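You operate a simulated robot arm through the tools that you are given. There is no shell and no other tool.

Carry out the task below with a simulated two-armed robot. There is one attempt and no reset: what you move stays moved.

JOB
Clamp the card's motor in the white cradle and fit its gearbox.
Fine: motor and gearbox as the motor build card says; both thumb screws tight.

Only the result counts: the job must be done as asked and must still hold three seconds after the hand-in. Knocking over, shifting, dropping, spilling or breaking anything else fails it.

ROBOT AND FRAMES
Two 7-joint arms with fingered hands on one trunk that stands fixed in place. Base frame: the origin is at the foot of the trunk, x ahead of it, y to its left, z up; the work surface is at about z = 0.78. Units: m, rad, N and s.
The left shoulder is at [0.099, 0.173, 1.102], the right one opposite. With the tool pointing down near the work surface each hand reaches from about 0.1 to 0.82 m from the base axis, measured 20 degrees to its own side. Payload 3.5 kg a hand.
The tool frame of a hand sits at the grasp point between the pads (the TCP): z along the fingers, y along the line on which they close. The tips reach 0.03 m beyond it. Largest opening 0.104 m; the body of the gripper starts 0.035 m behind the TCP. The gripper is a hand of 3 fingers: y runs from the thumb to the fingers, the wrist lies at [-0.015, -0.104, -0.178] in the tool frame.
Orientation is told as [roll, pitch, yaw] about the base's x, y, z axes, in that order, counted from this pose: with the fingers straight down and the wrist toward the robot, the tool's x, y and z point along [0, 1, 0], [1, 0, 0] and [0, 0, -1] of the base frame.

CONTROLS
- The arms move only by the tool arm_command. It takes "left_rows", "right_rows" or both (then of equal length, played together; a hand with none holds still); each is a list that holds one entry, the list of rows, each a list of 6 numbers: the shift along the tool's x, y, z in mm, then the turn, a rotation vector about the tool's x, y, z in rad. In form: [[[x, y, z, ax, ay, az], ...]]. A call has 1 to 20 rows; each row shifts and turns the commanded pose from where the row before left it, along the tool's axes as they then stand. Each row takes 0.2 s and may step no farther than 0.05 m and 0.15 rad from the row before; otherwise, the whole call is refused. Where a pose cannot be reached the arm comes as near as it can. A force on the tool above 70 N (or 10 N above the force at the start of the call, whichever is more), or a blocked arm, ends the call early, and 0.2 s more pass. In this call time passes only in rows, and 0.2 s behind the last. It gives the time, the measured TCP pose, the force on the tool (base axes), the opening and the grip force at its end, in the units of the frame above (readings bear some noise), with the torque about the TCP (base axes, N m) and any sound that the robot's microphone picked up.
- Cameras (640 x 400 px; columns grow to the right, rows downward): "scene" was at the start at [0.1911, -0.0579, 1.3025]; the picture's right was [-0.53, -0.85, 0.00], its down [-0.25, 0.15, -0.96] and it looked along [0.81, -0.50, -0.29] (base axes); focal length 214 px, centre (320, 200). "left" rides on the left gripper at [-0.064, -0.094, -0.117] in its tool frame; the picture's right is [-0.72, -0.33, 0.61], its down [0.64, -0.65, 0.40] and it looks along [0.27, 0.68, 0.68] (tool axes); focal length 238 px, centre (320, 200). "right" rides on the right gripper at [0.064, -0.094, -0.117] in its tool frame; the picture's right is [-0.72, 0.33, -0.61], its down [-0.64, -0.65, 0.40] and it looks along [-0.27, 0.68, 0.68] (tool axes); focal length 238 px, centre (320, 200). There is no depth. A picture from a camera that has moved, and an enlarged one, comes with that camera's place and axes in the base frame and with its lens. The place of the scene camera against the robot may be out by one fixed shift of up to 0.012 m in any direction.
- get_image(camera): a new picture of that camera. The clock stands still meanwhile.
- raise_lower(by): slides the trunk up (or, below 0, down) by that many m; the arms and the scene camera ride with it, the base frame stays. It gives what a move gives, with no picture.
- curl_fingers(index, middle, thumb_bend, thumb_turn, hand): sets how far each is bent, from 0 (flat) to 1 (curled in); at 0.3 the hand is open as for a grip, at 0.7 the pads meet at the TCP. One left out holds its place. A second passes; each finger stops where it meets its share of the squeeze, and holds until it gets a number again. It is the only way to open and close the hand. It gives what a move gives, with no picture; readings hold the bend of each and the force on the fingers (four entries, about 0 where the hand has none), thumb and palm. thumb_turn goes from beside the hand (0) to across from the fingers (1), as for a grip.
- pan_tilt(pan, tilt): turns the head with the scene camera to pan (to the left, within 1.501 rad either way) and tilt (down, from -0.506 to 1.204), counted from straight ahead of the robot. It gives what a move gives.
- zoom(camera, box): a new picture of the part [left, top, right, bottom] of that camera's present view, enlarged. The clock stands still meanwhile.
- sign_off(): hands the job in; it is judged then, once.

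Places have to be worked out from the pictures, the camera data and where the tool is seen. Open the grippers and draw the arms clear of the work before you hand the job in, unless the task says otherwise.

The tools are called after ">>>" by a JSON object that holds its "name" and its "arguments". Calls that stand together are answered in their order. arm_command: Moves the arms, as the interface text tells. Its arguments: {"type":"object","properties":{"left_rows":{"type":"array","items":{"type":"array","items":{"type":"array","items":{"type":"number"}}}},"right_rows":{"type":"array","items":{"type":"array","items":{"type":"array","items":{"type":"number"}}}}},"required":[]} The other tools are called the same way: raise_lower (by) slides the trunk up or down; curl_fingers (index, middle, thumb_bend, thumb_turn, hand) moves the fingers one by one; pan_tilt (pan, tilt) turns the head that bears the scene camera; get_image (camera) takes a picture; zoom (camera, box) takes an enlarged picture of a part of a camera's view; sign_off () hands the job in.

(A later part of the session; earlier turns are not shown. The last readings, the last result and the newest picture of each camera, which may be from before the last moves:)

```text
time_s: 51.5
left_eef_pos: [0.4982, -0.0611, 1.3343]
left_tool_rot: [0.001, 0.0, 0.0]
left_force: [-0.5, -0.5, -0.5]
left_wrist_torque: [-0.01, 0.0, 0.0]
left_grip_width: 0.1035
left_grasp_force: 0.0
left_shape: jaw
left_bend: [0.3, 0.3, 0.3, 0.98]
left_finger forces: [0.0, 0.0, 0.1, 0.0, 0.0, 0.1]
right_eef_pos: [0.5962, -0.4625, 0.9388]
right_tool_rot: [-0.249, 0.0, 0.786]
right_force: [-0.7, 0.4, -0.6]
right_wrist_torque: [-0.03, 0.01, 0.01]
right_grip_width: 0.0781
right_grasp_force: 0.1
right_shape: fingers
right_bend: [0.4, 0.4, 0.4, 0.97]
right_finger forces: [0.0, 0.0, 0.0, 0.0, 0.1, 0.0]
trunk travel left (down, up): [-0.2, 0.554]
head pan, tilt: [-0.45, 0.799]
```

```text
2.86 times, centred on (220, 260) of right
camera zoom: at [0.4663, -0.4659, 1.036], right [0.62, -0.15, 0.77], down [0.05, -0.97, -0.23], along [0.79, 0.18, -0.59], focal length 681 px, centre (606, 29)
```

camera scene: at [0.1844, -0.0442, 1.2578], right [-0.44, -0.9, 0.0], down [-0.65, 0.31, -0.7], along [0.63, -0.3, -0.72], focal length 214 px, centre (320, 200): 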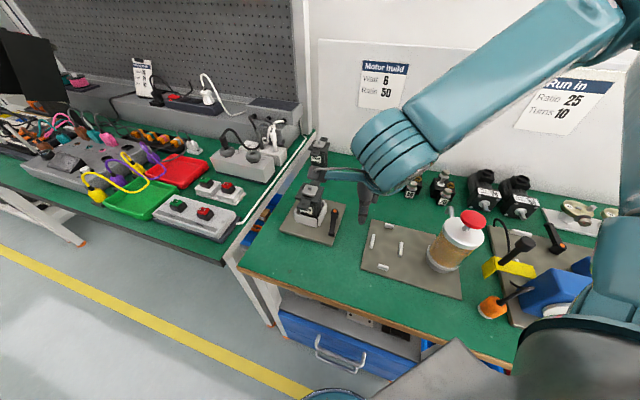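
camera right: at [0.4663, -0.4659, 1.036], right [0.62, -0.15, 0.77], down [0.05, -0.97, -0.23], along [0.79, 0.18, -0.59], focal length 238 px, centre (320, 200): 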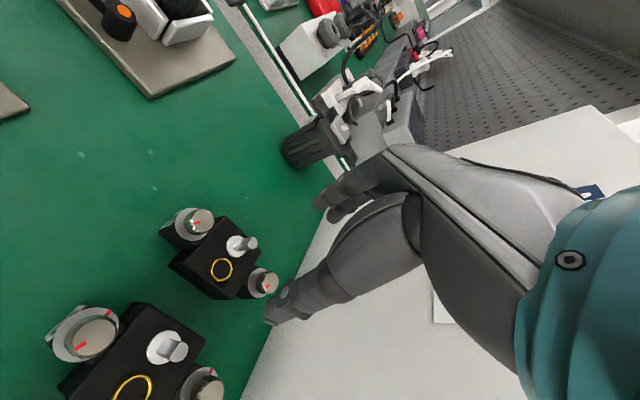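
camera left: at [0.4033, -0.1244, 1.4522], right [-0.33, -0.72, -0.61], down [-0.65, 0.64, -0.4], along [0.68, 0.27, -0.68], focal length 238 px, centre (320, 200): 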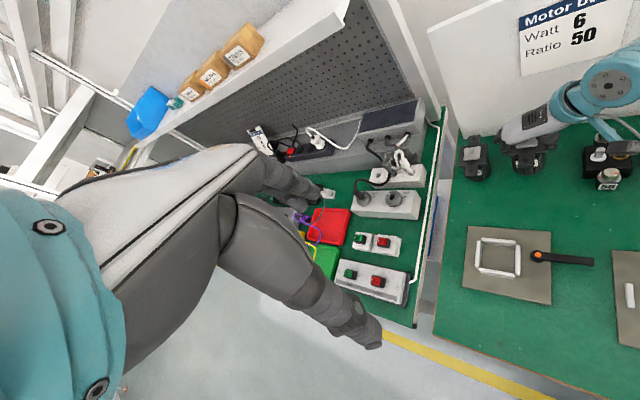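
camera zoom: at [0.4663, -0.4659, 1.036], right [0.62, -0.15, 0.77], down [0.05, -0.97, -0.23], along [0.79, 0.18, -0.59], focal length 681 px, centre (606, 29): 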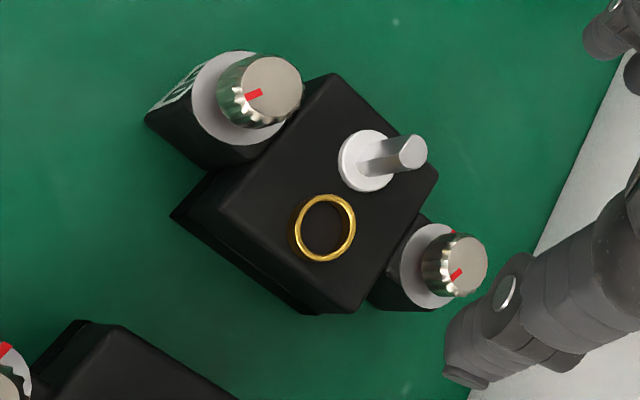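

Gearbox 50 refines to (u 0.749, v 0.0925), with its box about 56 mm wide. I lower to z≈0.875 with a 2 mm correction and check the clearance to gearbox 25.

>>> {"name": "arm_command", "arguments": {"right_rows": [[[0, -2.2, 0, 0, 0, 0], [5.3, 0, 20.7, 0, 0, 0], [5.3, 0, 20.7, 0, 0, 0], [5.3, 0, 20.7, 0, 0, 0]]]}}

>>> {"name": "zoom", "arguments": {"camera": "scene", "box": [360, 130, 460, 210]}}

>>> {"name": "zoom", "arguments": {"camera": "right", "box": [160, 150, 360, 330]}}

```text
time_s: 52.5
left_eef_pos: [0.4987, -0.0617, 1.3354]
left_tool_rot: [-0.001, 0.0, 0.0]
left_force: [-0.3, 0.4, -0.9]
left_wrist_torque: [0.0, 0.01, 0.01]
left_grip_width: 0.1036
left_grasp_force: 0.1
left_shape: jaw
left_bend: [0.3, 0.3, 0.3, 0.98]
left_finger forces: [0.1, 0.0, 0.1, 0.0, 0.0, 0.0]
right_eef_pos: [0.5946, -0.4637, 0.8752]
right_tool_rot: [-0.25, -0.001, 0.784]
right_force: [0.0, 0.0, 0.4]
right_wrist_torque: [0.03, 0.01, 0.02]
right_grip_width: 0.078
right_grasp_force: 0.0
right_shape: fingers
right_bend: [0.4, 0.4, 0.4, 0.97]
right_finger forces: [0.0, 0.0, 0.0, 0.0, 0.0, 0.0]
trunk travel left (down, up): [-0.2, 0.554]
head pan, tilt: [-0.45, 0.799]
```

```text
5.00 times, centred on (410, 170) of scene
camera zoom: at [0.1846, -0.0439, 1.2578], right [-0.44, -0.9, 0.0], down [-0.65, 0.31, -0.7], along [0.63, -0.3, -0.72], focal length 1072 px, centre (-130, 350)
```

zoom: 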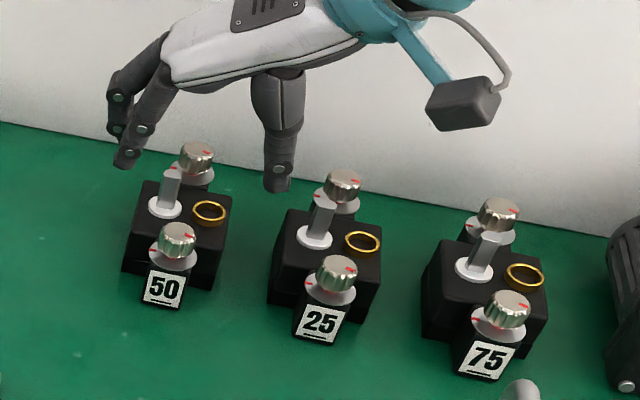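

```text
2.22 times, centred on (260, 240) of right
camera zoom: at [0.4643, -0.4665, 0.9725], right [0.62, -0.15, 0.77], down [0.05, -0.97, -0.23], along [0.79, 0.18, -0.59], focal length 530 px, centre (453, 111)
```

zoom: 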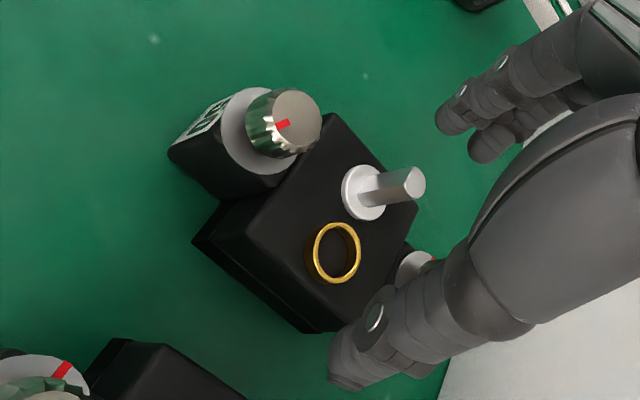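

The thumb fits between gearboxes 50 and 25, but I narrow the opening a bit for more clearance before lowering.

>>> {"name": "curl_fingers", "arguments": {"hand": "right", "index": 0.43, "middle": 0.43, "thumb_bend": 0.43}}

>>> {"name": "arm_command", "arguments": {"right_rows": [[[2.5, 0, 9.7, 0, 0, 0], [2, 0, 7.7, 0, 0, 0]]]}}

>>> {"name": "zoom", "arguments": {"camera": "scene", "box": [360, 130, 460, 210]}}

>>> {"name": "zoom", "arguments": {"camera": "right", "box": [160, 150, 360, 330]}}

```text
time_s: 53.5
left_eef_pos: [0.4972, -0.0613, 1.3337]
left_tool_rot: [-0.001, -0.001, 0.0]
left_force: [-0.6, 0.4, -0.4]
left_wrist_torque: [0.02, -0.03, 0.0]
left_grip_width: 0.1036
left_grasp_force: 0.0
left_shape: jaw
left_bend: [0.3, 0.3, 0.3, 0.98]
left_finger forces: [0.0, 0.1, 0.1, 0.0, 0.1, 0.0]
right_eef_pos: [0.5945, -0.4636, 0.8759]
right_tool_rot: [-0.249, -0.002, 0.787]
right_force: [0.6, -0.6, 0.6]
right_wrist_torque: [-0.02, 0.0, -0.02]
right_grip_width: 0.0708
right_grasp_force: 0.1
right_shape: fingers
right_bend: [0.43, 0.43, 0.43, 0.97]
right_finger forces: [0.1, 0.0, 0.0, 0.0, 0.1, 0.1]
trunk travel left (down, up): [-0.2, 0.554]
head pan, tilt: [-0.45, 0.799]
```

```text
time_s: 54.1
left_eef_pos: [0.4981, -0.0611, 1.3352]
left_tool_rot: [0.0, 0.001, 0.001]
left_force: [-0.4, 0.3, -0.2]
left_wrist_torque: [0.02, 0.02, 0.03]
left_grip_width: 0.1034
left_grasp_force: 0.0
left_shape: jaw
left_bend: [0.3, 0.3, 0.3, 0.98]
left_finger forces: [0.0, 0.1, 0.0, 0.1, 0.1, 0.0]
right_eef_pos: [0.595, -0.4631, 0.8568]
right_tool_rot: [-0.251, 0.001, 0.786]
right_force: [0.1, 0.2, 0.7]
right_wrist_torque: [0.01, 0.01, 0.01]
right_grip_width: 0.0714
right_grasp_force: 0.1
right_shape: fingers
right_bend: [0.43, 0.43, 0.43, 0.97]
right_finger forces: [0.1, 0.1, 0.0, 0.0, 0.1, 0.1]
trunk travel left (down, up): [-0.2, 0.554]
head pan, tilt: [-0.45, 0.799]
```

```text
5.00 times, centred on (410, 170) of scene
camera zoom: at [0.1844, -0.0438, 1.2578], right [-0.44, -0.9, 0.0], down [-0.65, 0.31, -0.7], along [0.63, -0.3, -0.72], focal length 1072 px, centre (-130, 350)
```

zoom: 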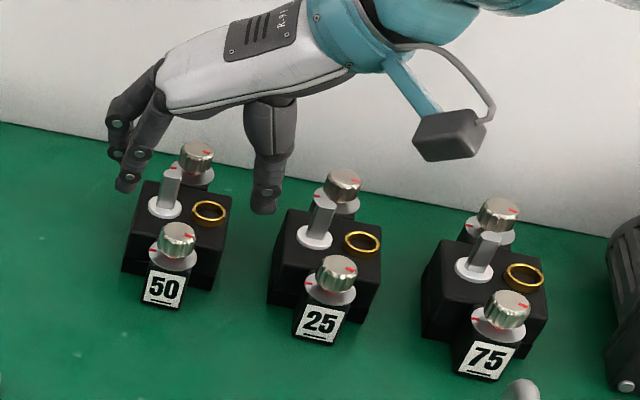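

```text
2.22 times, centred on (260, 240) of right
camera zoom: at [0.4643, -0.4672, 0.9549], right [0.62, -0.15, 0.77], down [0.05, -0.97, -0.23], along [0.79, 0.18, -0.59], focal length 530 px, centre (453, 111)
```

zoom: 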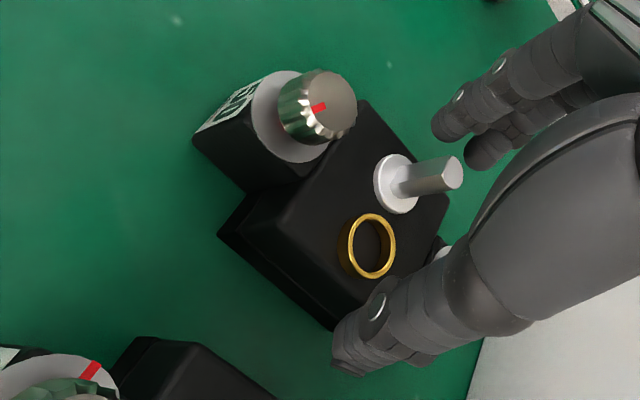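

Clearances look fine. I lower another 15 mm in small steps toward the grip height.

>>> {"name": "arm_command", "arguments": {"right_rows": [[[1.2, 0, 4.8, 0, 0, 0], [1.2, 0, 4.8, 0, 0, 0], [1.2, 0, 4.8, 0, 0, 0]]]}}

>>> {"name": "zoom", "arguments": {"camera": "scene", "box": [360, 130, 460, 210]}}

>>> {"name": "zoom", "arguments": {"camera": "right", "box": [160, 150, 360, 330]}}

```text
time_s: 54.9
left_eef_pos: [0.4979, -0.062, 1.3346]
left_tool_rot: [-0.002, -0.001, 0.001]
left_force: [-0.4, -0.4, 0.5]
left_wrist_torque: [0.0, -0.03, 0.01]
left_grip_width: 0.1038
left_grasp_force: 0.1
left_shape: jaw
left_bend: [0.3, 0.3, 0.3, 0.98]
left_finger forces: [0.1, 0.0, 0.1, 0.1, 0.0, 0.0]
right_eef_pos: [0.5946, -0.4647, 0.8423]
right_tool_rot: [-0.248, 0.001, 0.786]
right_force: [-0.2, -0.2, 0.7]
right_wrist_torque: [0.01, 0.01, -0.02]
right_grip_width: 0.0708
right_grasp_force: 0.2
right_shape: fingers
right_bend: [0.43, 0.43, 0.43, 0.97]
right_finger forces: [0.1, 0.0, 0.0, 0.0, 0.1, 0.0]
trunk travel left (down, up): [-0.2, 0.554]
head pan, tilt: [-0.45, 0.799]
```

```text
5.00 times, centred on (410, 170) of scene
camera zoom: at [0.1844, -0.0438, 1.2578], right [-0.44, -0.9, 0.0], down [-0.65, 0.31, -0.7], along [0.63, -0.3, -0.72], focal length 1072 px, centre (-130, 350)
```

zoom: 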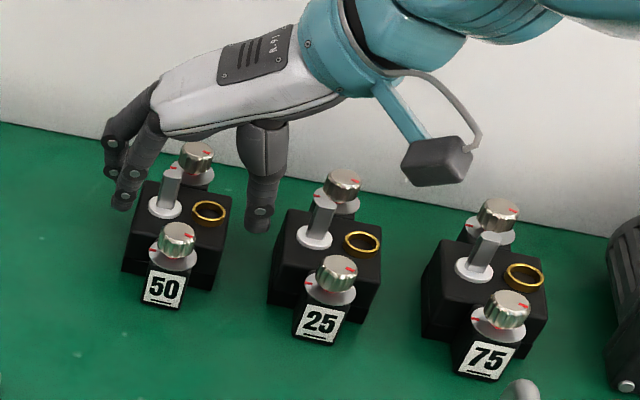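

```text
2.22 times, centred on (260, 240) of right
camera zoom: at [0.4643, -0.4668, 0.94], right [0.62, -0.15, 0.77], down [0.05, -0.97, -0.23], along [0.79, 0.18, -0.59], focal length 530 px, centre (453, 111)
```

zoom: 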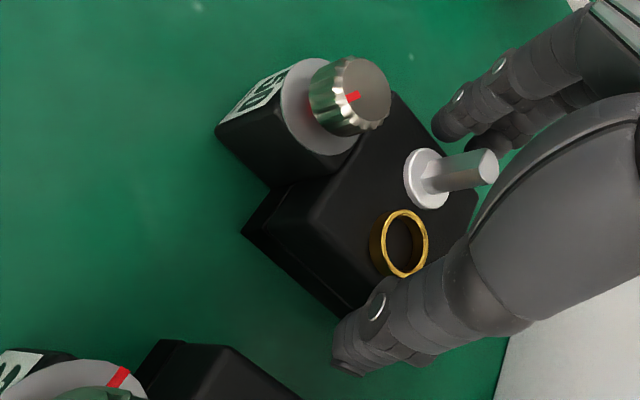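

No contact yet. I lower 4 mm more and close on the gearbox.

>>> {"name": "arm_command", "arguments": {"right_rows": [[[1, 0, 3.9, 0, 0, 0]]]}}

>>> {"name": "curl_fingers", "arguments": {"hand": "right", "index": 0.6, "middle": 0.6, "thumb_bend": 0.6}}

>>> {"name": "zoom", "arguments": {"camera": "scene", "box": [360, 130, 460, 210]}}

>>> {"name": "zoom", "arguments": {"camera": "right", "box": [160, 150, 360, 330]}}

```text
time_s: 55.3
left_eef_pos: [0.4968, -0.0617, 1.3353]
left_tool_rot: [0.0, 0.0, -0.001]
left_force: [-0.8, -0.4, -0.4]
left_wrist_torque: [0.0, 0.0, 0.01]
left_grip_width: 0.1036
left_grasp_force: 0.1
left_shape: jaw
left_bend: [0.3, 0.3, 0.3, 0.98]
left_finger forces: [0.0, 0.1, 0.0, 0.0, 0.0, 0.0]
right_eef_pos: [0.5957, -0.4649, 0.8393]
right_tool_rot: [-0.25, 0.0, 0.784]
right_force: [-0.2, 0.0, 0.5]
right_wrist_torque: [-0.01, -0.01, 0.01]
right_grip_width: 0.071
right_grasp_force: 0.1
right_shape: fingers
right_bend: [0.43, 0.43, 0.43, 0.97]
right_finger forces: [0.1, 0.0, 0.0, 0.0, 0.0, 0.0]
trunk travel left (down, up): [-0.2, 0.554]
head pan, tilt: [-0.45, 0.799]
```

```text
time_s: 56.3
left_eef_pos: [0.4972, -0.0603, 1.3355]
left_tool_rot: [0.0, 0.0, -0.001]
left_force: [-0.5, 0.1, -0.1]
left_wrist_torque: [0.0, 0.02, 0.04]
left_grip_width: 0.1036
left_grasp_force: 0.0
left_shape: jaw
left_bend: [0.3, 0.3, 0.3, 0.98]
left_finger forces: [0.0, 0.1, 0.0, 0.0, 0.1, 0.0]
right_eef_pos: [0.5958, -0.4638, 0.8383]
right_tool_rot: [-0.25, 0.001, 0.784]
right_force: [3.1, 0.9, 3.1]
right_wrist_torque: [0.0, -0.03, 0.01]
right_grip_width: 0.0552
right_grasp_force: 12.9
right_shape: fingers
right_bend: [0.51, 0.53, 0.49, 0.97]
right_finger forces: [7.0, 7.0, 0.0, 0.0, 11.6, 0.0]
trunk travel left (down, up): [-0.2, 0.554]
head pan, tilt: [-0.45, 0.799]
```

```text
5.00 times, centred on (410, 170) of scene
camera zoom: at [0.1844, -0.0436, 1.2579], right [-0.44, -0.9, 0.0], down [-0.65, 0.31, -0.7], along [0.63, -0.3, -0.72], focal length 1072 px, centre (-130, 350)
```

zoom: 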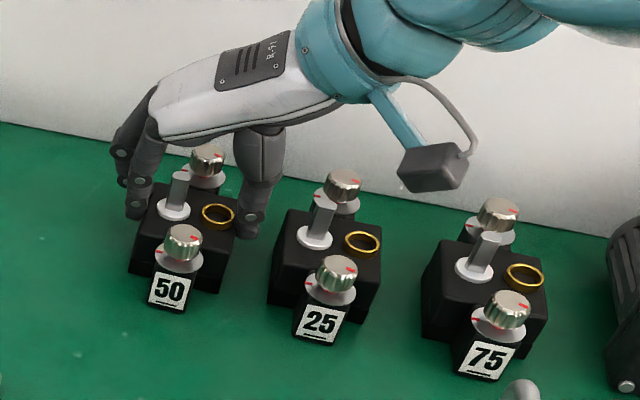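

```text
2.22 times, centred on (260, 240) of right
camera zoom: at [0.4646, -0.4664, 0.9362], right [0.62, -0.15, 0.77], down [0.05, -0.97, -0.23], along [0.79, 0.18, -0.59], focal length 530 px, centre (453, 111)
```

zoom: 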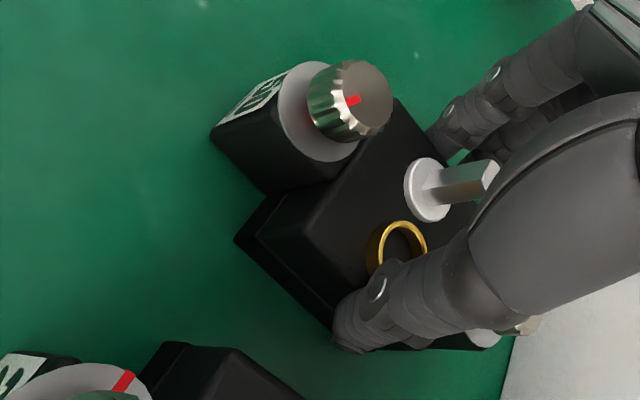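

Both fingers (7 N each) and the thumb (11.6 N) hold the box evenly. I lift 25 mm and check the attitude.

>>> {"name": "arm_command", "arguments": {"right_rows": [[[-1.2, 0, -4.8, 0, 0, 0], [-2.5, 0, -9.7, 0, 0, 0], [-2.5, 0, -9.7, 0, 0, 0]]]}}

>>> {"name": "zoom", "arguments": {"camera": "scene", "box": [360, 130, 460, 210]}}

>>> {"name": "zoom", "arguments": {"camera": "right", "box": [160, 150, 360, 330]}}

```text
time_s: 57.1
left_eef_pos: [0.498, -0.0617, 1.335]
left_tool_rot: [0.0, -0.001, -0.001]
left_force: [0.1, -0.7, -0.2]
left_wrist_torque: [-0.01, 0.02, -0.01]
left_grip_width: 0.1038
left_grasp_force: 0.0
left_shape: jaw
left_bend: [0.3, 0.3, 0.3, 0.98]
left_finger forces: [0.0, 0.0, 0.0, 0.0, 0.0, 0.1]
right_eef_pos: [0.5947, -0.4646, 0.8632]
right_tool_rot: [-0.249, 0.001, 0.785]
right_force: [1.1, -1.2, -3.6]
right_wrist_torque: [0.0, -0.01, 0.06]
right_grip_width: 0.0549
right_grasp_force: 12.6
right_shape: fingers
right_bend: [0.51, 0.54, 0.49, 0.96]
right_finger forces: [6.4, 6.0, 0.0, 0.0, 12.4, 0.0]
trunk travel left (down, up): [-0.2, 0.554]
head pan, tilt: [-0.45, 0.799]
```

```text
5.00 times, centred on (410, 170) of scene
camera zoom: at [0.1846, -0.044, 1.2578], right [-0.44, -0.9, 0.0], down [-0.65, 0.31, -0.7], along [0.63, -0.3, -0.72], focal length 1072 px, centre (-130, 350)
```

zoom: 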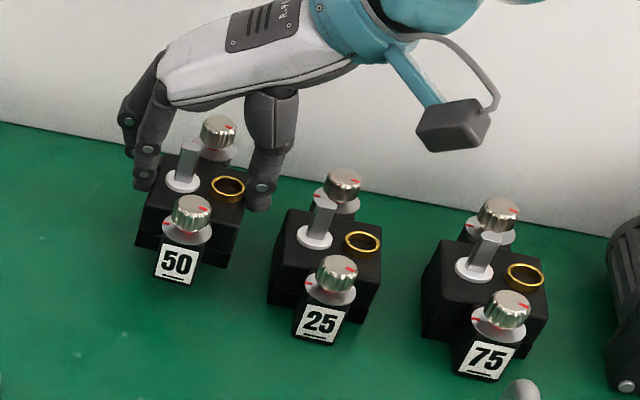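

```text
2.22 times, centred on (260, 240) of right
camera zoom: at [0.4641, -0.4664, 0.9607], right [0.62, -0.15, 0.77], down [0.05, -0.97, -0.23], along [0.79, 0.18, -0.59], focal length 530 px, centre (453, 111)
```

zoom: 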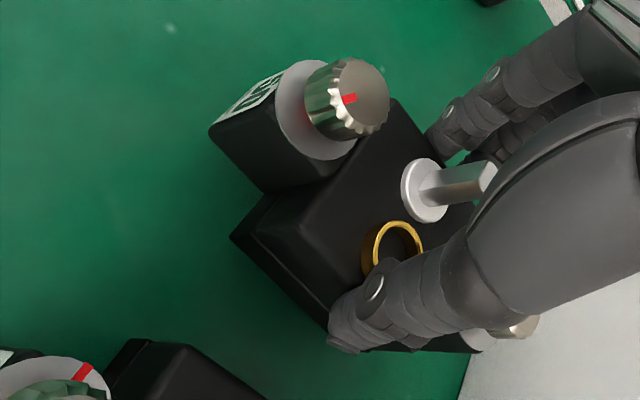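

Gearbox lifted (about 3.5 N). It seems to sit in the grip with a slight yaw, around −0.1 rad, and about 8 mm toward −v. I carry it above the motor with plenty of height, then inspect from several views.

>>> {"name": "arm_command", "arguments": {"right_rows": [[[-8.5, 0, -33.2, 0, 0, 0], [-8.5, 0, -33.2, 0, 0, 0], [-8.5, 0, -33.2, 0, 0, 0], [-8.5, 0, -33.2, 0, 0, 0], [27.3, 21.9, -7, 0, 0, 0], [27.3, 21.9, -7, 0, 0, 0], [27.3, 21.9, -7, 0, 0, 0], [27.3, 21.9, -7, 0, 0, 0], [27.3, 21.9, -7, 0, 0, 0], [27.3, 21.9, -7, 0, 0, 0], [27.3, 21.9, -7, 0, 0, 0], [27.3, 21.9, -7, 0, 0, 0]]]}}

>>> {"name": "arm_command", "arguments": {"left_rows": [[[0, 0, 0, 0, 0, 0.1431], [0, 0, 0, 0, 0, 0.1431], [0, 0, 0, 0, 0, 0.1431], [0, 0, 0, 0, 0, 0.1431], [0, 0, 0, 0, 0, 0.1431], [0, 0, 0, 0, 0, 0.1431], [0, 0, 0, 0, 0, 0.1431], [0, 0, 0, 0, 0, 0.1431], [0, 0, 0, 0, 0, 0.1431], [0, 0, 0, 0, 0, 0.1431], [-1.7, -14, 35, 0, 0, 0], [-1.7, -14, 35, 0, 0, 0], [-1.7, -14, 35, 0, 0, 0], [-1.7, -14, 35, 0, 0, 0], [-1.7, -14, 35, 0, 0, 0], [-1.7, 0, 40, 0, 0, 0], [-1.7, 0, 40, 0, 0, 0]]]}}

>>> {"name": "get_image", "arguments": {"camera": "left"}}

>>> {"name": "get_image", "arguments": {"camera": "scene"}}

>>> {"name": "get_image", "arguments": {"camera": "right"}}

```text
time_s: 59.7
left_eef_pos: [0.4978, -0.0608, 1.3354]
left_tool_rot: [0.0, -0.001, 0.0]
left_force: [-0.1, 0.1, 0.2]
left_wrist_torque: [-0.01, 0.01, -0.01]
left_grip_width: 0.1038
left_grasp_force: 0.1
left_shape: jaw
left_bend: [0.3, 0.3, 0.3, 0.98]
left_finger forces: [0.1, 0.0, 0.0, 0.0, 0.0, 0.1]
right_eef_pos: [0.5593, -0.1812, 1.0004]
right_tool_rot: [-0.248, 0.002, 0.784]
right_force: [0.7, 0.3, -3.9]
right_wrist_torque: [0.01, 0.02, 0.01]
right_grip_width: 0.0546
right_grasp_force: 12.1
right_shape: fingers
right_bend: [0.52, 0.54, 0.49, 0.96]
right_finger forces: [6.3, 5.6, 0.0, 0.0, 11.8, 0.1]
trunk travel left (down, up): [-0.2, 0.554]
head pan, tilt: [-0.45, 0.799]
```

```text
time_s: 63.3
left_eef_pos: [0.4295, 0.0487, 1.034]
left_tool_rot: [0.0, -0.002, -1.098]
left_force: [-0.1, -0.1, -0.4]
left_wrist_torque: [-0.01, 0.0, 0.02]
left_grip_width: 0.104
left_grasp_force: 0.0
left_shape: jaw
left_bend: [0.3, 0.3, 0.3, 0.98]
left_finger forces: [0.0, 0.1, 0.0, 0.0, 0.1, 0.1]
left hand out of reach, approached as far as the arm can: row 6, 7, 8, 9, 10
right_eef_pos: [0.5596, -0.1815, 1.0002]
right_tool_rot: [-0.251, 0.0, 0.786]
right_force: [-0.5, 0.5, -4.0]
right_wrist_torque: [0.02, 0.01, 0.01]
right_grip_width: 0.0549
right_grasp_force: 12.6
right_shape: fingers
right_bend: [0.52, 0.54, 0.49, 0.96]
right_finger forces: [6.4, 5.8, 0.1, 0.0, 12.2, 0.0]
trunk travel left (down, up): [-0.2, 0.554]
head pan, tilt: [-0.45, 0.799]
```

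```text
taken
camera left: at [0.3287, 0.1047, 1.1516], right [-0.79, -0.04, -0.61], down [0.27, 0.87, -0.41], along [0.55, -0.49, -0.68], focal length 238 px, centre (320, 200)
```

left: 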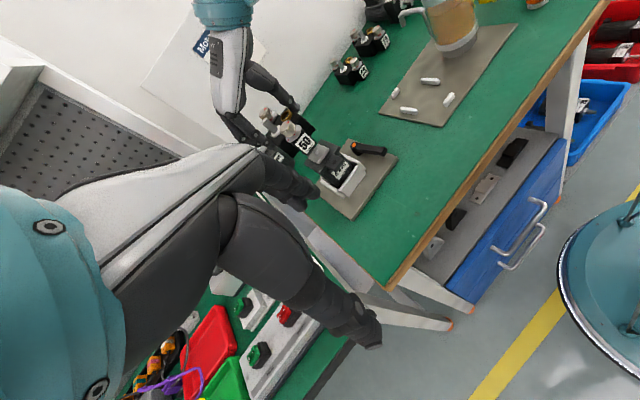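

```text
taken
camera scene: at [0.1849, -0.0438, 1.2577], right [-0.44, -0.9, 0.0], down [-0.65, 0.31, -0.7], along [0.63, -0.3, -0.72], focal length 214 px, centre (320, 200)
```

scene: 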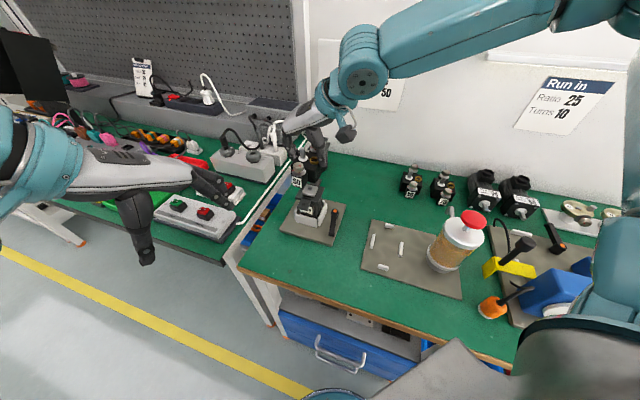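

```text
taken
camera right: at [0.4295, -0.1842, 1.0985], right [0.62, -0.15, 0.77], down [0.05, -0.97, -0.23], along [0.79, 0.18, -0.59], focal length 238 px, centre (320, 200)
```

right: 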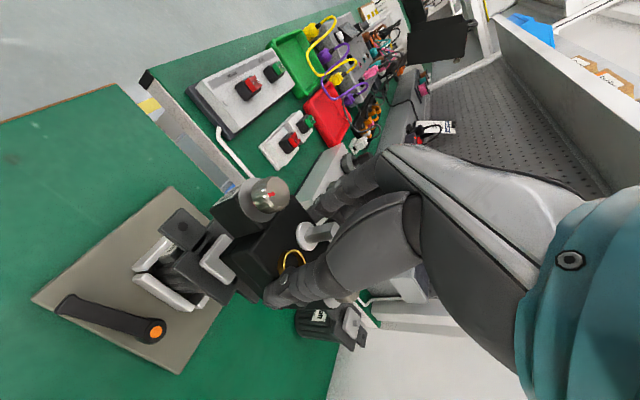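

The left camera now looks at the cradle from the side. I enlarge gearbox and motor in all three views.

>>> {"name": "zoom", "arguments": {"camera": "left", "box": [240, 80, 400, 200]}}

>>> {"name": "zoom", "arguments": {"camera": "right", "box": [130, 150, 350, 330]}}

>>> {"name": "zoom", "arguments": {"camera": "scene", "box": [270, 110, 370, 240]}}

```text
3.33 times, centred on (320, 140) of left
camera zoom: at [0.3287, 0.1047, 1.1516], right [-0.79, -0.04, -0.61], down [0.27, 0.87, -0.41], along [0.55, -0.49, -0.68], focal length 794 px, centre (320, 400)
```

zoom: 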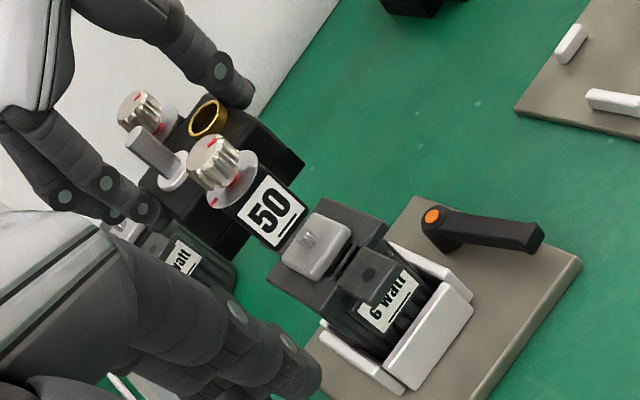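

```text
2.22 times, centred on (240, 240) of right
camera zoom: at [0.4295, -0.1842, 1.0985], right [0.62, -0.15, 0.77], down [0.05, -0.97, -0.23], along [0.79, 0.18, -0.59], focal length 530 px, centre (498, 111)
```

zoom: 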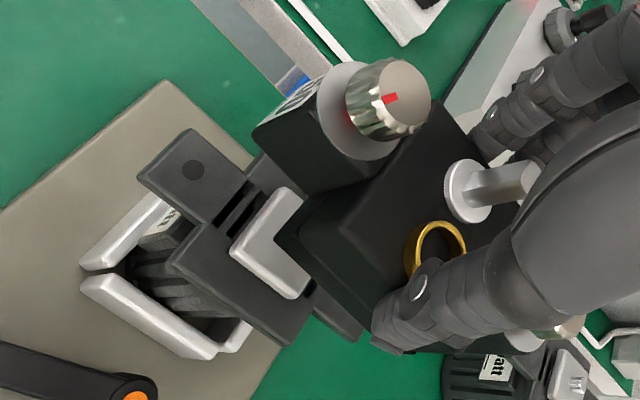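

```text
3.08 times, centred on (320, 175) of scene
camera zoom: at [0.1849, -0.0438, 1.2577], right [-0.44, -0.9, 0.0], down [-0.65, 0.31, -0.7], along [0.63, -0.3, -0.72], focal length 660 px, centre (320, 277)
```

zoom: 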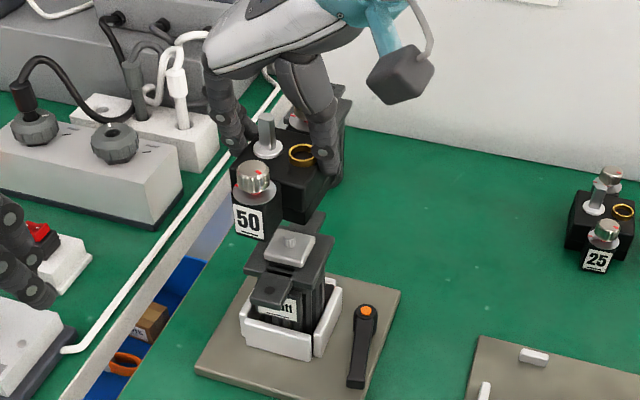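

I enlarge the gearbox details in the left and right views for triangulation.

>>> {"name": "zoom", "arguments": {"camera": "left", "box": [260, 90, 340, 160]}}

>>> {"name": "zoom", "arguments": {"camera": "right", "box": [225, 165, 345, 265]}}

>>> {"name": "zoom", "arguments": {"camera": "left", "box": [310, 130, 390, 200]}}

```text
5.71 times, centred on (300, 125) of left
camera zoom: at [0.3287, 0.1047, 1.1516], right [-0.79, -0.04, -0.61], down [0.27, 0.87, -0.41], along [0.55, -0.49, -0.68], focal length 1362 px, centre (434, 629)
```

zoom: 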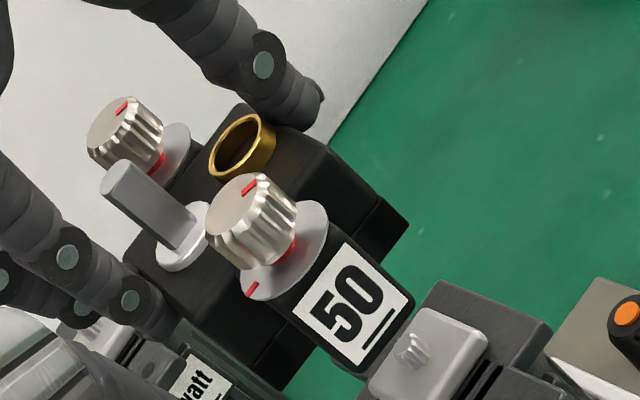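

```text
4.00 times, centred on (285, 215) of right
camera zoom: at [0.4295, -0.1842, 1.0985], right [0.62, -0.15, 0.77], down [0.05, -0.97, -0.23], along [0.79, 0.18, -0.59], focal length 953 px, centre (460, 140)
```

zoom: 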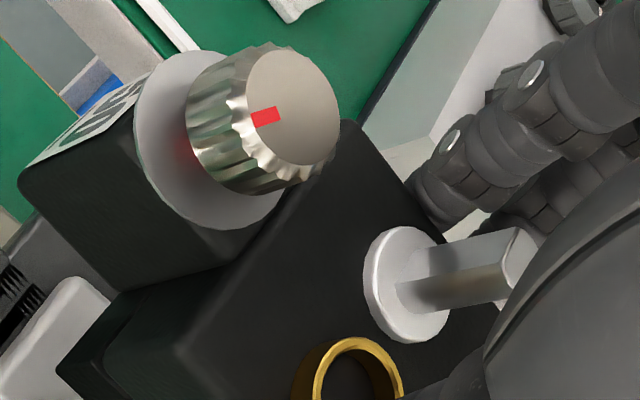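

```text
5.71 times, centred on (350, 165) of left
camera zoom: at [0.3287, 0.1047, 1.1516], right [-0.79, -0.04, -0.61], down [0.27, 0.87, -0.41], along [0.55, -0.49, -0.68], focal length 1362 px, centre (149, 400)
```

zoom: 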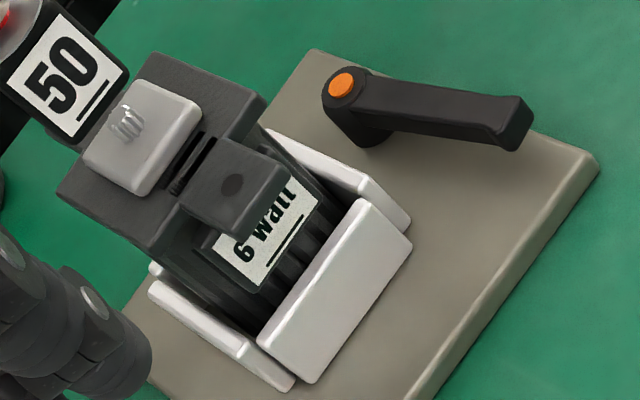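

Triangulation puts the gearbox centre at (u 0.524, v 0.2625) with yaw ≈ −0.067, against the motor at (0.5195, 0.2596). I correct the yaw by +0.075 and the offsets, then lower 33 mm so the gearbox hovers about 1 cm over the pinion.

>>> {"name": "arm_command", "arguments": {"right_rows": [[[4.3, -2.9, -1.1, 0, 0, 0], [0, 0, 0, -0.0186, 0, -0.0727], [2.7, 0, 10.7, 0, 0, 0], [2.7, 0, 10.7, 0, 0, 0], [2.7, 0, 10.6, 0, 0, 0]]]}}

>>> {"name": "zoom", "arguments": {"camera": "left", "box": [260, 90, 380, 190]}}

>>> {"name": "zoom", "arguments": {"camera": "right", "box": [170, 160, 330, 300]}}

>>> {"name": "zoom", "arguments": {"camera": "scene", "box": [285, 130, 355, 220]}}

```text
time_s: 64.5
left_eef_pos: [0.429, 0.0486, 1.0365]
left_tool_rot: [0.0, 0.001, -1.097]
left_force: [0.4, -0.7, 0.4]
left_wrist_torque: [0.01, 0.0, -0.02]
left_grip_width: 0.1038
left_grasp_force: 0.0
left_shape: jaw
left_bend: [0.3, 0.3, 0.3, 0.98]
left_finger forces: [0.1, 0.0, 0.1, 0.1, 0.1, 0.1]
right_eef_pos: [0.5538, -0.1799, 0.9682]
right_tool_rot: [-0.25, 0.001, 0.862]
right_force: [0.9, 0.4, -4.2]
right_wrist_torque: [0.03, -0.02, -0.02]
right_grip_width: 0.0547
right_grasp_force: 12.0
right_shape: fingers
right_bend: [0.52, 0.54, 0.49, 0.96]
right_finger forces: [6.3, 5.8, 0.0, 0.1, 12.2, 0.1]
trunk travel left (down, up): [-0.2, 0.554]
head pan, tilt: [-0.45, 0.799]
```

```text
4.00 times, centred on (320, 140) of left
camera zoom: at [0.3288, 0.1045, 1.152], right [-0.79, -0.04, -0.61], down [0.27, 0.87, -0.4], along [0.55, -0.49, -0.68], focal length 953 px, centre (320, 440)
```

zoom: 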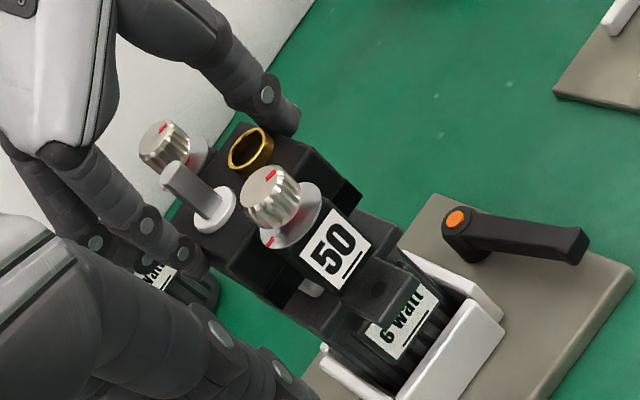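

```text
2.86 times, centred on (250, 230) of right
camera zoom: at [0.4239, -0.1923, 1.0652], right [0.63, -0.11, 0.77], down [0.12, -0.96, -0.23], along [0.77, 0.24, -0.59], focal length 681 px, centre (520, 114)
```

zoom: 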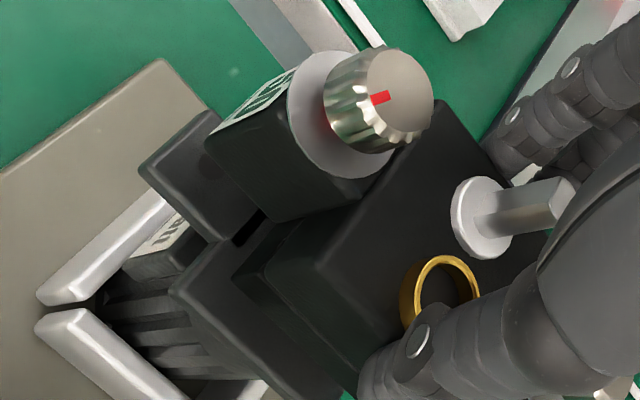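

```text
4.44 times, centred on (320, 175) of scene
camera zoom: at [0.1848, -0.0439, 1.2577], right [-0.44, -0.9, 0.0], down [-0.65, 0.31, -0.7], along [0.63, -0.3, -0.72], focal length 953 px, centre (320, 311)
```

zoom: 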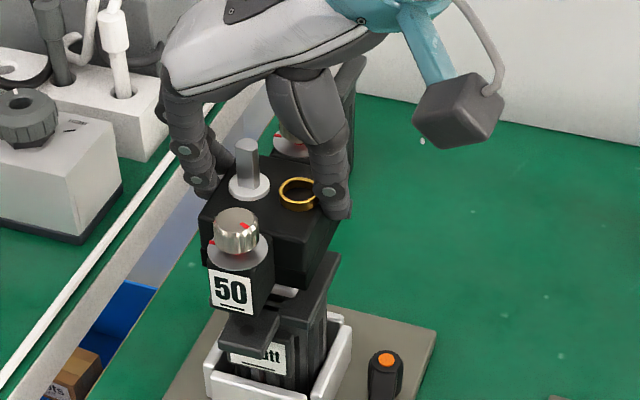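

The gearbox hovers over the motor. I zoom in tightly on the near ears in the scene and left views to compare edges.

>>> {"name": "zoom", "arguments": {"camera": "scene", "box": [325, 170, 355, 215]}}

>>> {"name": "zoom", "arguments": {"camera": "scene", "box": [325, 175, 365, 215]}}

>>> {"name": "zoom", "arguments": {"camera": "left", "box": [300, 120, 360, 180]}}

>>> {"name": "zoom", "arguments": {"camera": "scene", "box": [325, 140, 375, 180]}}

```text
8.89 times, centred on (340, 192) of scene
camera zoom: at [0.1848, -0.0439, 1.2577], right [-0.44, -0.9, 0.0], down [-0.65, 0.31, -0.7], along [0.63, -0.3, -0.72], focal length 1906 px, centre (142, 267)
```

zoom: 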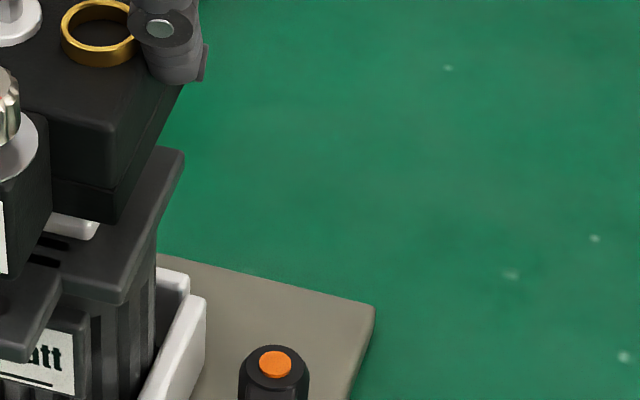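

```text
10.00 times, centred on (345, 195) of scene
camera zoom: at [0.1848, -0.0439, 1.2577], right [-0.44, -0.9, 0.0], down [-0.65, 0.31, -0.7], along [0.63, -0.3, -0.72], focal length 2145 px, centre (70, 250)
```

zoom: 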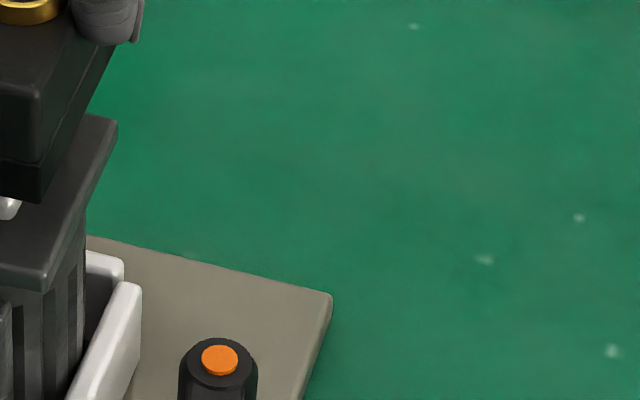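

```text
6.67 times, centred on (330, 150) of left
camera zoom: at [0.3288, 0.1045, 1.152], right [-0.79, -0.04, -0.61], down [0.27, 0.87, -0.4], along [0.55, -0.49, -0.68], focal length 1589 px, centre (253, 533)
```

zoom: 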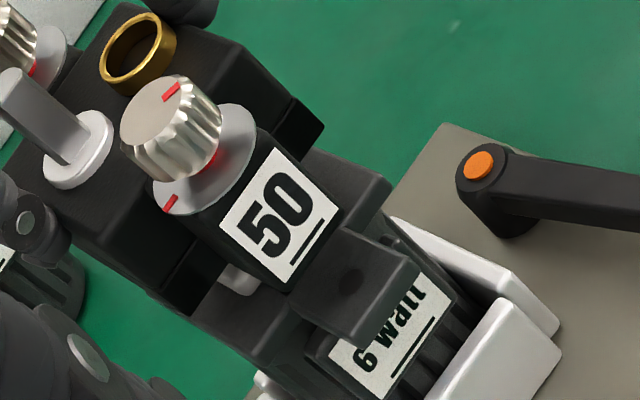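

```text
10.00 times, centred on (350, 160) of scene
camera zoom: at [0.1848, -0.0439, 1.2577], right [-0.44, -0.9, 0.0], down [-0.65, 0.31, -0.7], along [0.63, -0.3, -0.72], focal length 2145 px, centre (20, 600)
```

zoom: 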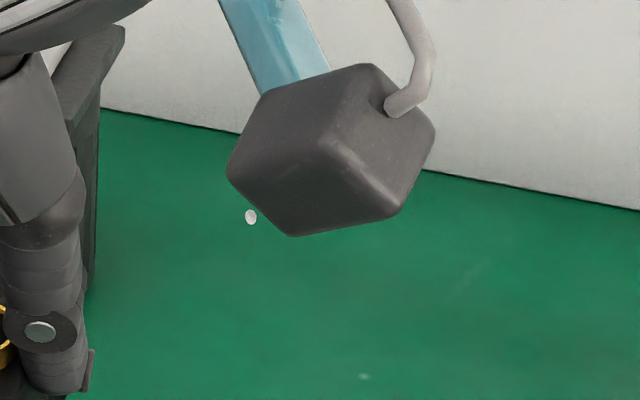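

Triangulation gives the near knob within about 1 mm of the motor's near hole, yaw about 0, and the gearbox bottom at z≈0.9025. I nudge −1.3/−1.2 mm and lower 7 mm, so the pinion is about to enter.

>>> {"name": "arm_command", "arguments": {"right_rows": [[[1.2, -1.2, -0.3, 0, 0, 0], [0.9, 0, 3.4, 0, 0, 0], [0.9, 0, 3.4, 0, 0, 0]]]}}

>>> {"name": "zoom", "arguments": {"camera": "left", "box": [290, 110, 370, 180]}}

>>> {"name": "zoom", "arguments": {"camera": "scene", "box": [295, 150, 355, 215]}}

>>> {"name": "zoom", "arguments": {"camera": "right", "box": [170, 160, 330, 300]}}

```text
time_s: 65.3
left_eef_pos: [0.4292, 0.0491, 1.0348]
left_tool_rot: [0.001, 0.003, -1.097]
left_force: [-0.2, 0.1, -0.3]
left_wrist_torque: [-0.04, -0.02, 0.01]
left_grip_width: 0.1038
left_grasp_force: 0.0
left_shape: jaw
left_bend: [0.3, 0.3, 0.3, 0.98]
left_finger forces: [0.0, 0.2, 0.0, 0.0, 0.0, 0.0]
right_eef_pos: [0.5512, -0.1797, 0.9607]
right_tool_rot: [-0.249, 0.0, 0.86]
right_force: [1.2, -0.3, -4.0]
right_wrist_torque: [0.0, 0.01, 0.03]
right_grip_width: 0.0546
right_grasp_force: 12.6
right_shape: fingers
right_bend: [0.52, 0.54, 0.49, 0.96]
right_finger forces: [6.4, 5.8, 0.0, 0.0, 12.2, 0.1]
trunk travel left (down, up): [-0.2, 0.554]
head pan, tilt: [-0.45, 0.799]
```

```text
5.71 times, centred on (330, 145) of left
camera zoom: at [0.3287, 0.1045, 1.152], right [-0.79, -0.04, -0.61], down [0.27, 0.87, -0.4], along [0.55, -0.49, -0.68], focal length 1362 px, centre (263, 514)
```

zoom: 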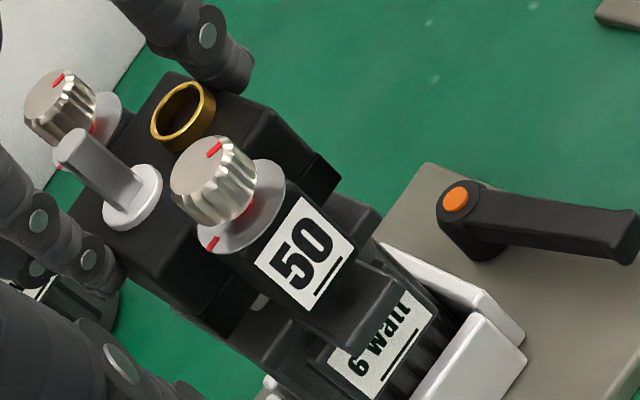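

```text
6.15 times, centred on (325, 182) of scene
camera zoom: at [0.1847, -0.0439, 1.2578], right [-0.44, -0.9, 0.0], down [-0.65, 0.31, -0.7], along [0.63, -0.3, -0.72], focal length 1320 px, centre (289, 308)
```

zoom: 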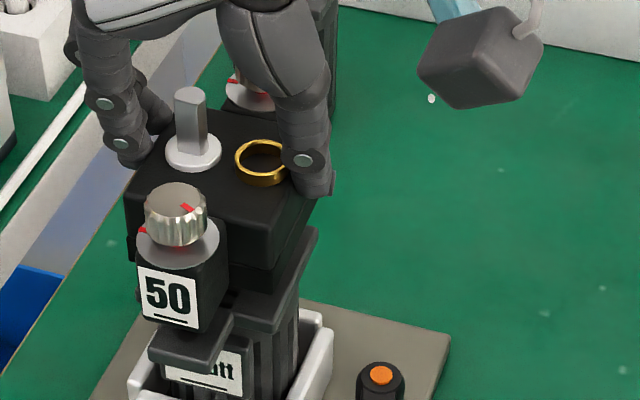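

```text
2.86 times, centred on (250, 230) of right
camera zoom: at [0.4224, -0.1922, 1.0582], right [0.63, -0.11, 0.77], down [0.12, -0.96, -0.23], along [0.77, 0.24, -0.59], focal length 681 px, centre (520, 114)
```

zoom: 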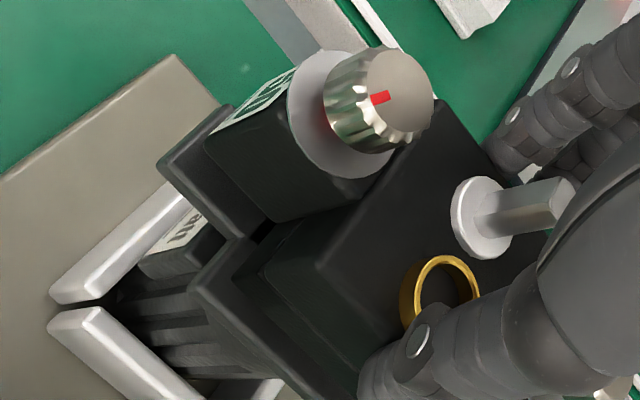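

Views agree to within about 1–2 mm. I lower in small steps and watch the force as the pinion enters.

>>> {"name": "arm_command", "arguments": {"right_rows": [[[0.7, 0, 2.9, 0, 0, 0]]]}}

>>> {"name": "arm_command", "arguments": {"right_rows": [[[0.7, 0, 2.9, 0, 0, 0]]]}}

```text
time_s: 65.7
left_eef_pos: [0.4284, 0.0494, 1.0347]
left_tool_rot: [-0.001, 0.0, -1.097]
left_force: [-0.1, 0.6, 0.3]
left_wrist_torque: [-0.01, -0.02, 0.0]
left_grip_width: 0.1038
left_grasp_force: 0.0
left_shape: jaw
left_bend: [0.3, 0.3, 0.3, 0.98]
left_finger forces: [0.1, 0.1, 0.0, 0.1, 0.0, 0.1]
right_eef_pos: [0.5511, -0.1805, 0.9575]
right_tool_rot: [-0.248, 0.0, 0.862]
right_force: [0.3, -0.7, -4.1]
right_wrist_torque: [-0.01, -0.01, -0.01]
right_grip_width: 0.0551
right_grasp_force: 12.3
right_shape: fingers
right_bend: [0.52, 0.54, 0.49, 0.96]
right_finger forces: [6.4, 5.7, 0.0, 0.1, 12.1, 0.1]
trunk travel left (down, up): [-0.2, 0.554]
head pan, tilt: [-0.45, 0.799]
```

```text
time_s: 66.1
left_eef_pos: [0.4293, 0.0486, 1.0339]
left_tool_rot: [0.0, 0.0, -1.095]
left_force: [-0.2, 0.9, -0.1]
left_wrist_torque: [0.02, 0.0, -0.02]
left_grip_width: 0.1039
left_grasp_force: 0.1
left_shape: jaw
left_bend: [0.3, 0.3, 0.3, 0.98]
left_finger forces: [0.0, 0.1, 0.0, 0.0, 0.0, 0.0]
right_eef_pos: [0.5519, -0.1796, 0.954]
right_tool_rot: [-0.249, 0.002, 0.861]
right_force: [-0.6, 0.4, -4.2]
right_wrist_torque: [-0.01, -0.01, 0.0]
right_grip_width: 0.0545
right_grasp_force: 11.9
right_shape: fingers
right_bend: [0.52, 0.54, 0.49, 0.96]
right_finger forces: [6.4, 5.7, 0.0, 0.1, 12.1, 0.1]
trunk travel left (down, up): [-0.2, 0.554]
head pan, tilt: [-0.45, 0.799]
```

No contact yet, so the pinion is inside its hole. I check the view, then continue 2 mm at a time as the square boss meets its recess.

>>> {"name": "arm_command", "arguments": {"right_rows": [[[0.5, 0, 1.9, 0, 0, 0]]]}}

>>> {"name": "zoom", "arguments": {"camera": "left", "box": [290, 110, 370, 180]}}

>>> {"name": "zoom", "arguments": {"camera": "scene", "box": [295, 150, 355, 215]}}

>>> {"name": "zoom", "arguments": {"camera": "right", "box": [170, 160, 330, 300]}}

```text
time_s: 66.5
left_eef_pos: [0.4291, 0.0492, 1.0343]
left_tool_rot: [-0.001, -0.001, -1.095]
left_force: [0.6, -0.6, 0.7]
left_wrist_torque: [0.0, 0.02, -0.04]
left_grip_width: 0.1039
left_grasp_force: 0.1
left_shape: jaw
left_bend: [0.3, 0.3, 0.3, 0.98]
left_finger forces: [0.0, 0.0, 0.0, 0.0, 0.0, 0.1]
right_eef_pos: [0.5528, -0.1806, 0.9535]
right_tool_rot: [-0.247, 0.0, 0.859]
right_force: [-0.2, -0.1, -4.4]
right_wrist_torque: [0.0, -0.04, 0.02]
right_grip_width: 0.0552
right_grasp_force: 12.2
right_shape: fingers
right_bend: [0.52, 0.54, 0.49, 0.96]
right_finger forces: [6.4, 5.7, 0.1, 0.1, 12.1, 0.0]
trunk travel left (down, up): [-0.2, 0.554]
head pan, tilt: [-0.45, 0.799]
```

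```text
5.71 times, centred on (330, 145) of left
camera zoom: at [0.3288, 0.1045, 1.152], right [-0.79, -0.04, -0.61], down [0.27, 0.87, -0.4], along [0.55, -0.49, -0.68], focal length 1362 px, centre (263, 514)
```

zoom: 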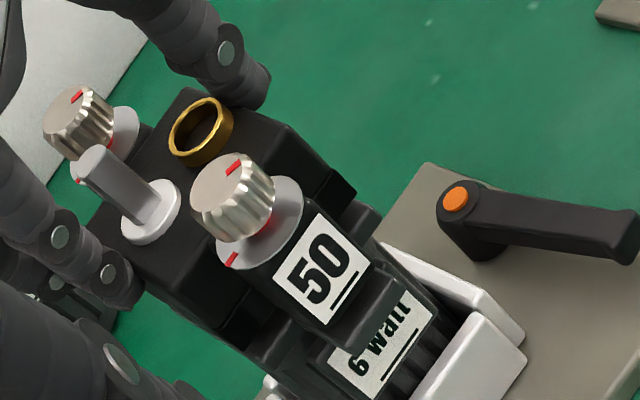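

```text
6.15 times, centred on (325, 182) of scene
camera zoom: at [0.1847, -0.0439, 1.2578], right [-0.44, -0.9, 0.0], down [-0.65, 0.31, -0.7], along [0.63, -0.3, -0.72], focal length 1320 px, centre (289, 308)
```

zoom: 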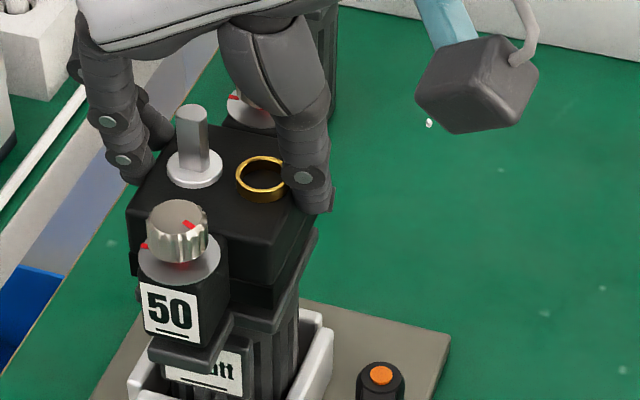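

```text
2.86 times, centred on (250, 230) of right
camera zoom: at [0.4226, -0.1923, 1.0501], right [0.63, -0.11, 0.77], down [0.12, -0.96, -0.23], along [0.77, 0.24, -0.59], focal length 681 px, centre (520, 114)
```

zoom: 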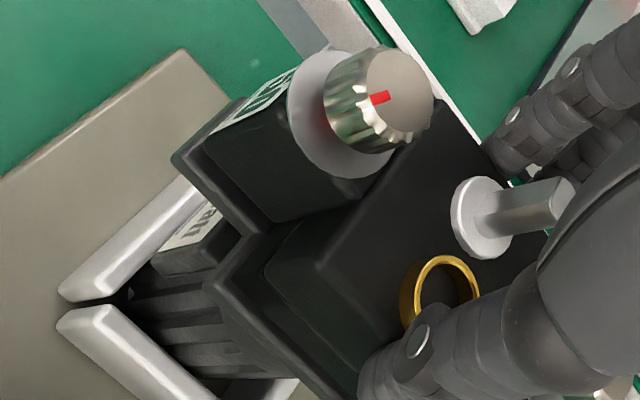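

The pieces are nearly together. I zoom tightly on the near ear in both side views to check the remaining offset.

>>> {"name": "zoom", "arguments": {"camera": "left", "box": [325, 140, 365, 180]}}

>>> {"name": "zoom", "arguments": {"camera": "scene", "box": [312, 185, 352, 217]}}

>>> {"name": "zoom", "arguments": {"camera": "right", "box": [205, 180, 285, 260]}}

```text
10.00 times, centred on (345, 160) of left
camera zoom: at [0.3288, 0.1045, 1.152], right [-0.79, -0.04, -0.61], down [0.27, 0.87, -0.4], along [0.55, -0.49, -0.68], focal length 2384 px, centre (70, 600)
```

zoom: 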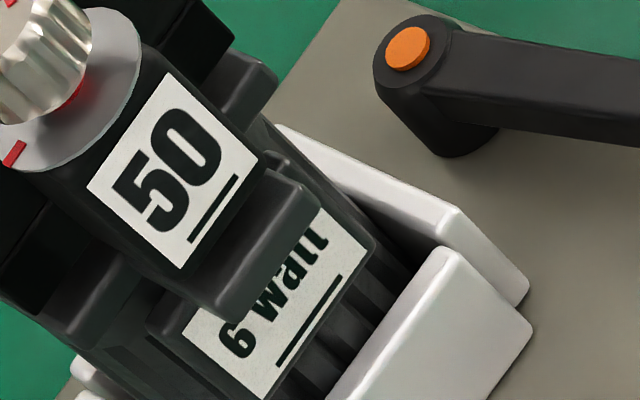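

```text
12.50 times, centred on (332, 201) of scene
camera zoom: at [0.1847, -0.0439, 1.2578], right [-0.44, -0.9, 0.0], down [-0.65, 0.31, -0.7], along [0.63, -0.3, -0.72], focal length 2681 px, centre (170, 188)
```

zoom: 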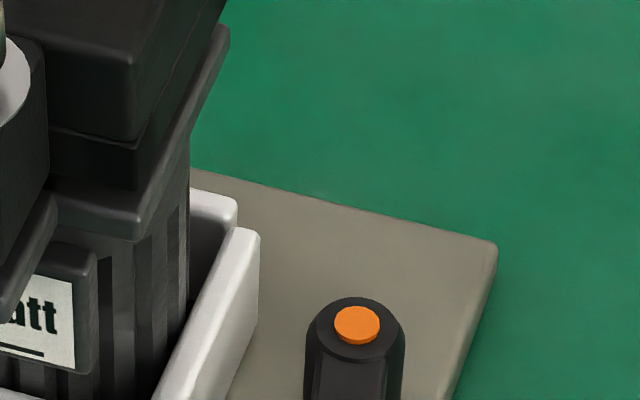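

```text
5.00 times, centred on (245, 220) of right
camera zoom: at [0.4226, -0.1923, 1.0501], right [0.63, -0.11, 0.77], down [0.12, -0.96, -0.23], along [0.77, 0.24, -0.59], focal length 1192 px, centre (695, 100)
```

zoom: 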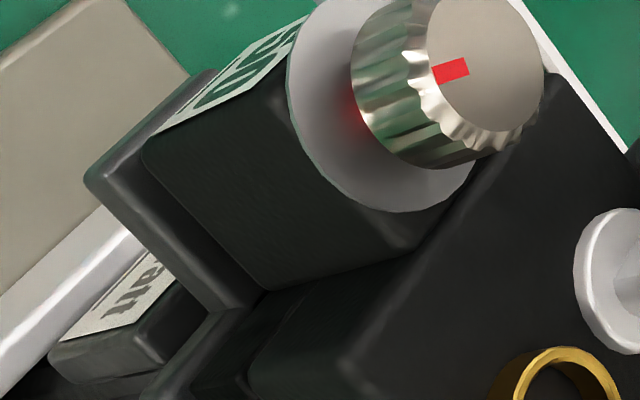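

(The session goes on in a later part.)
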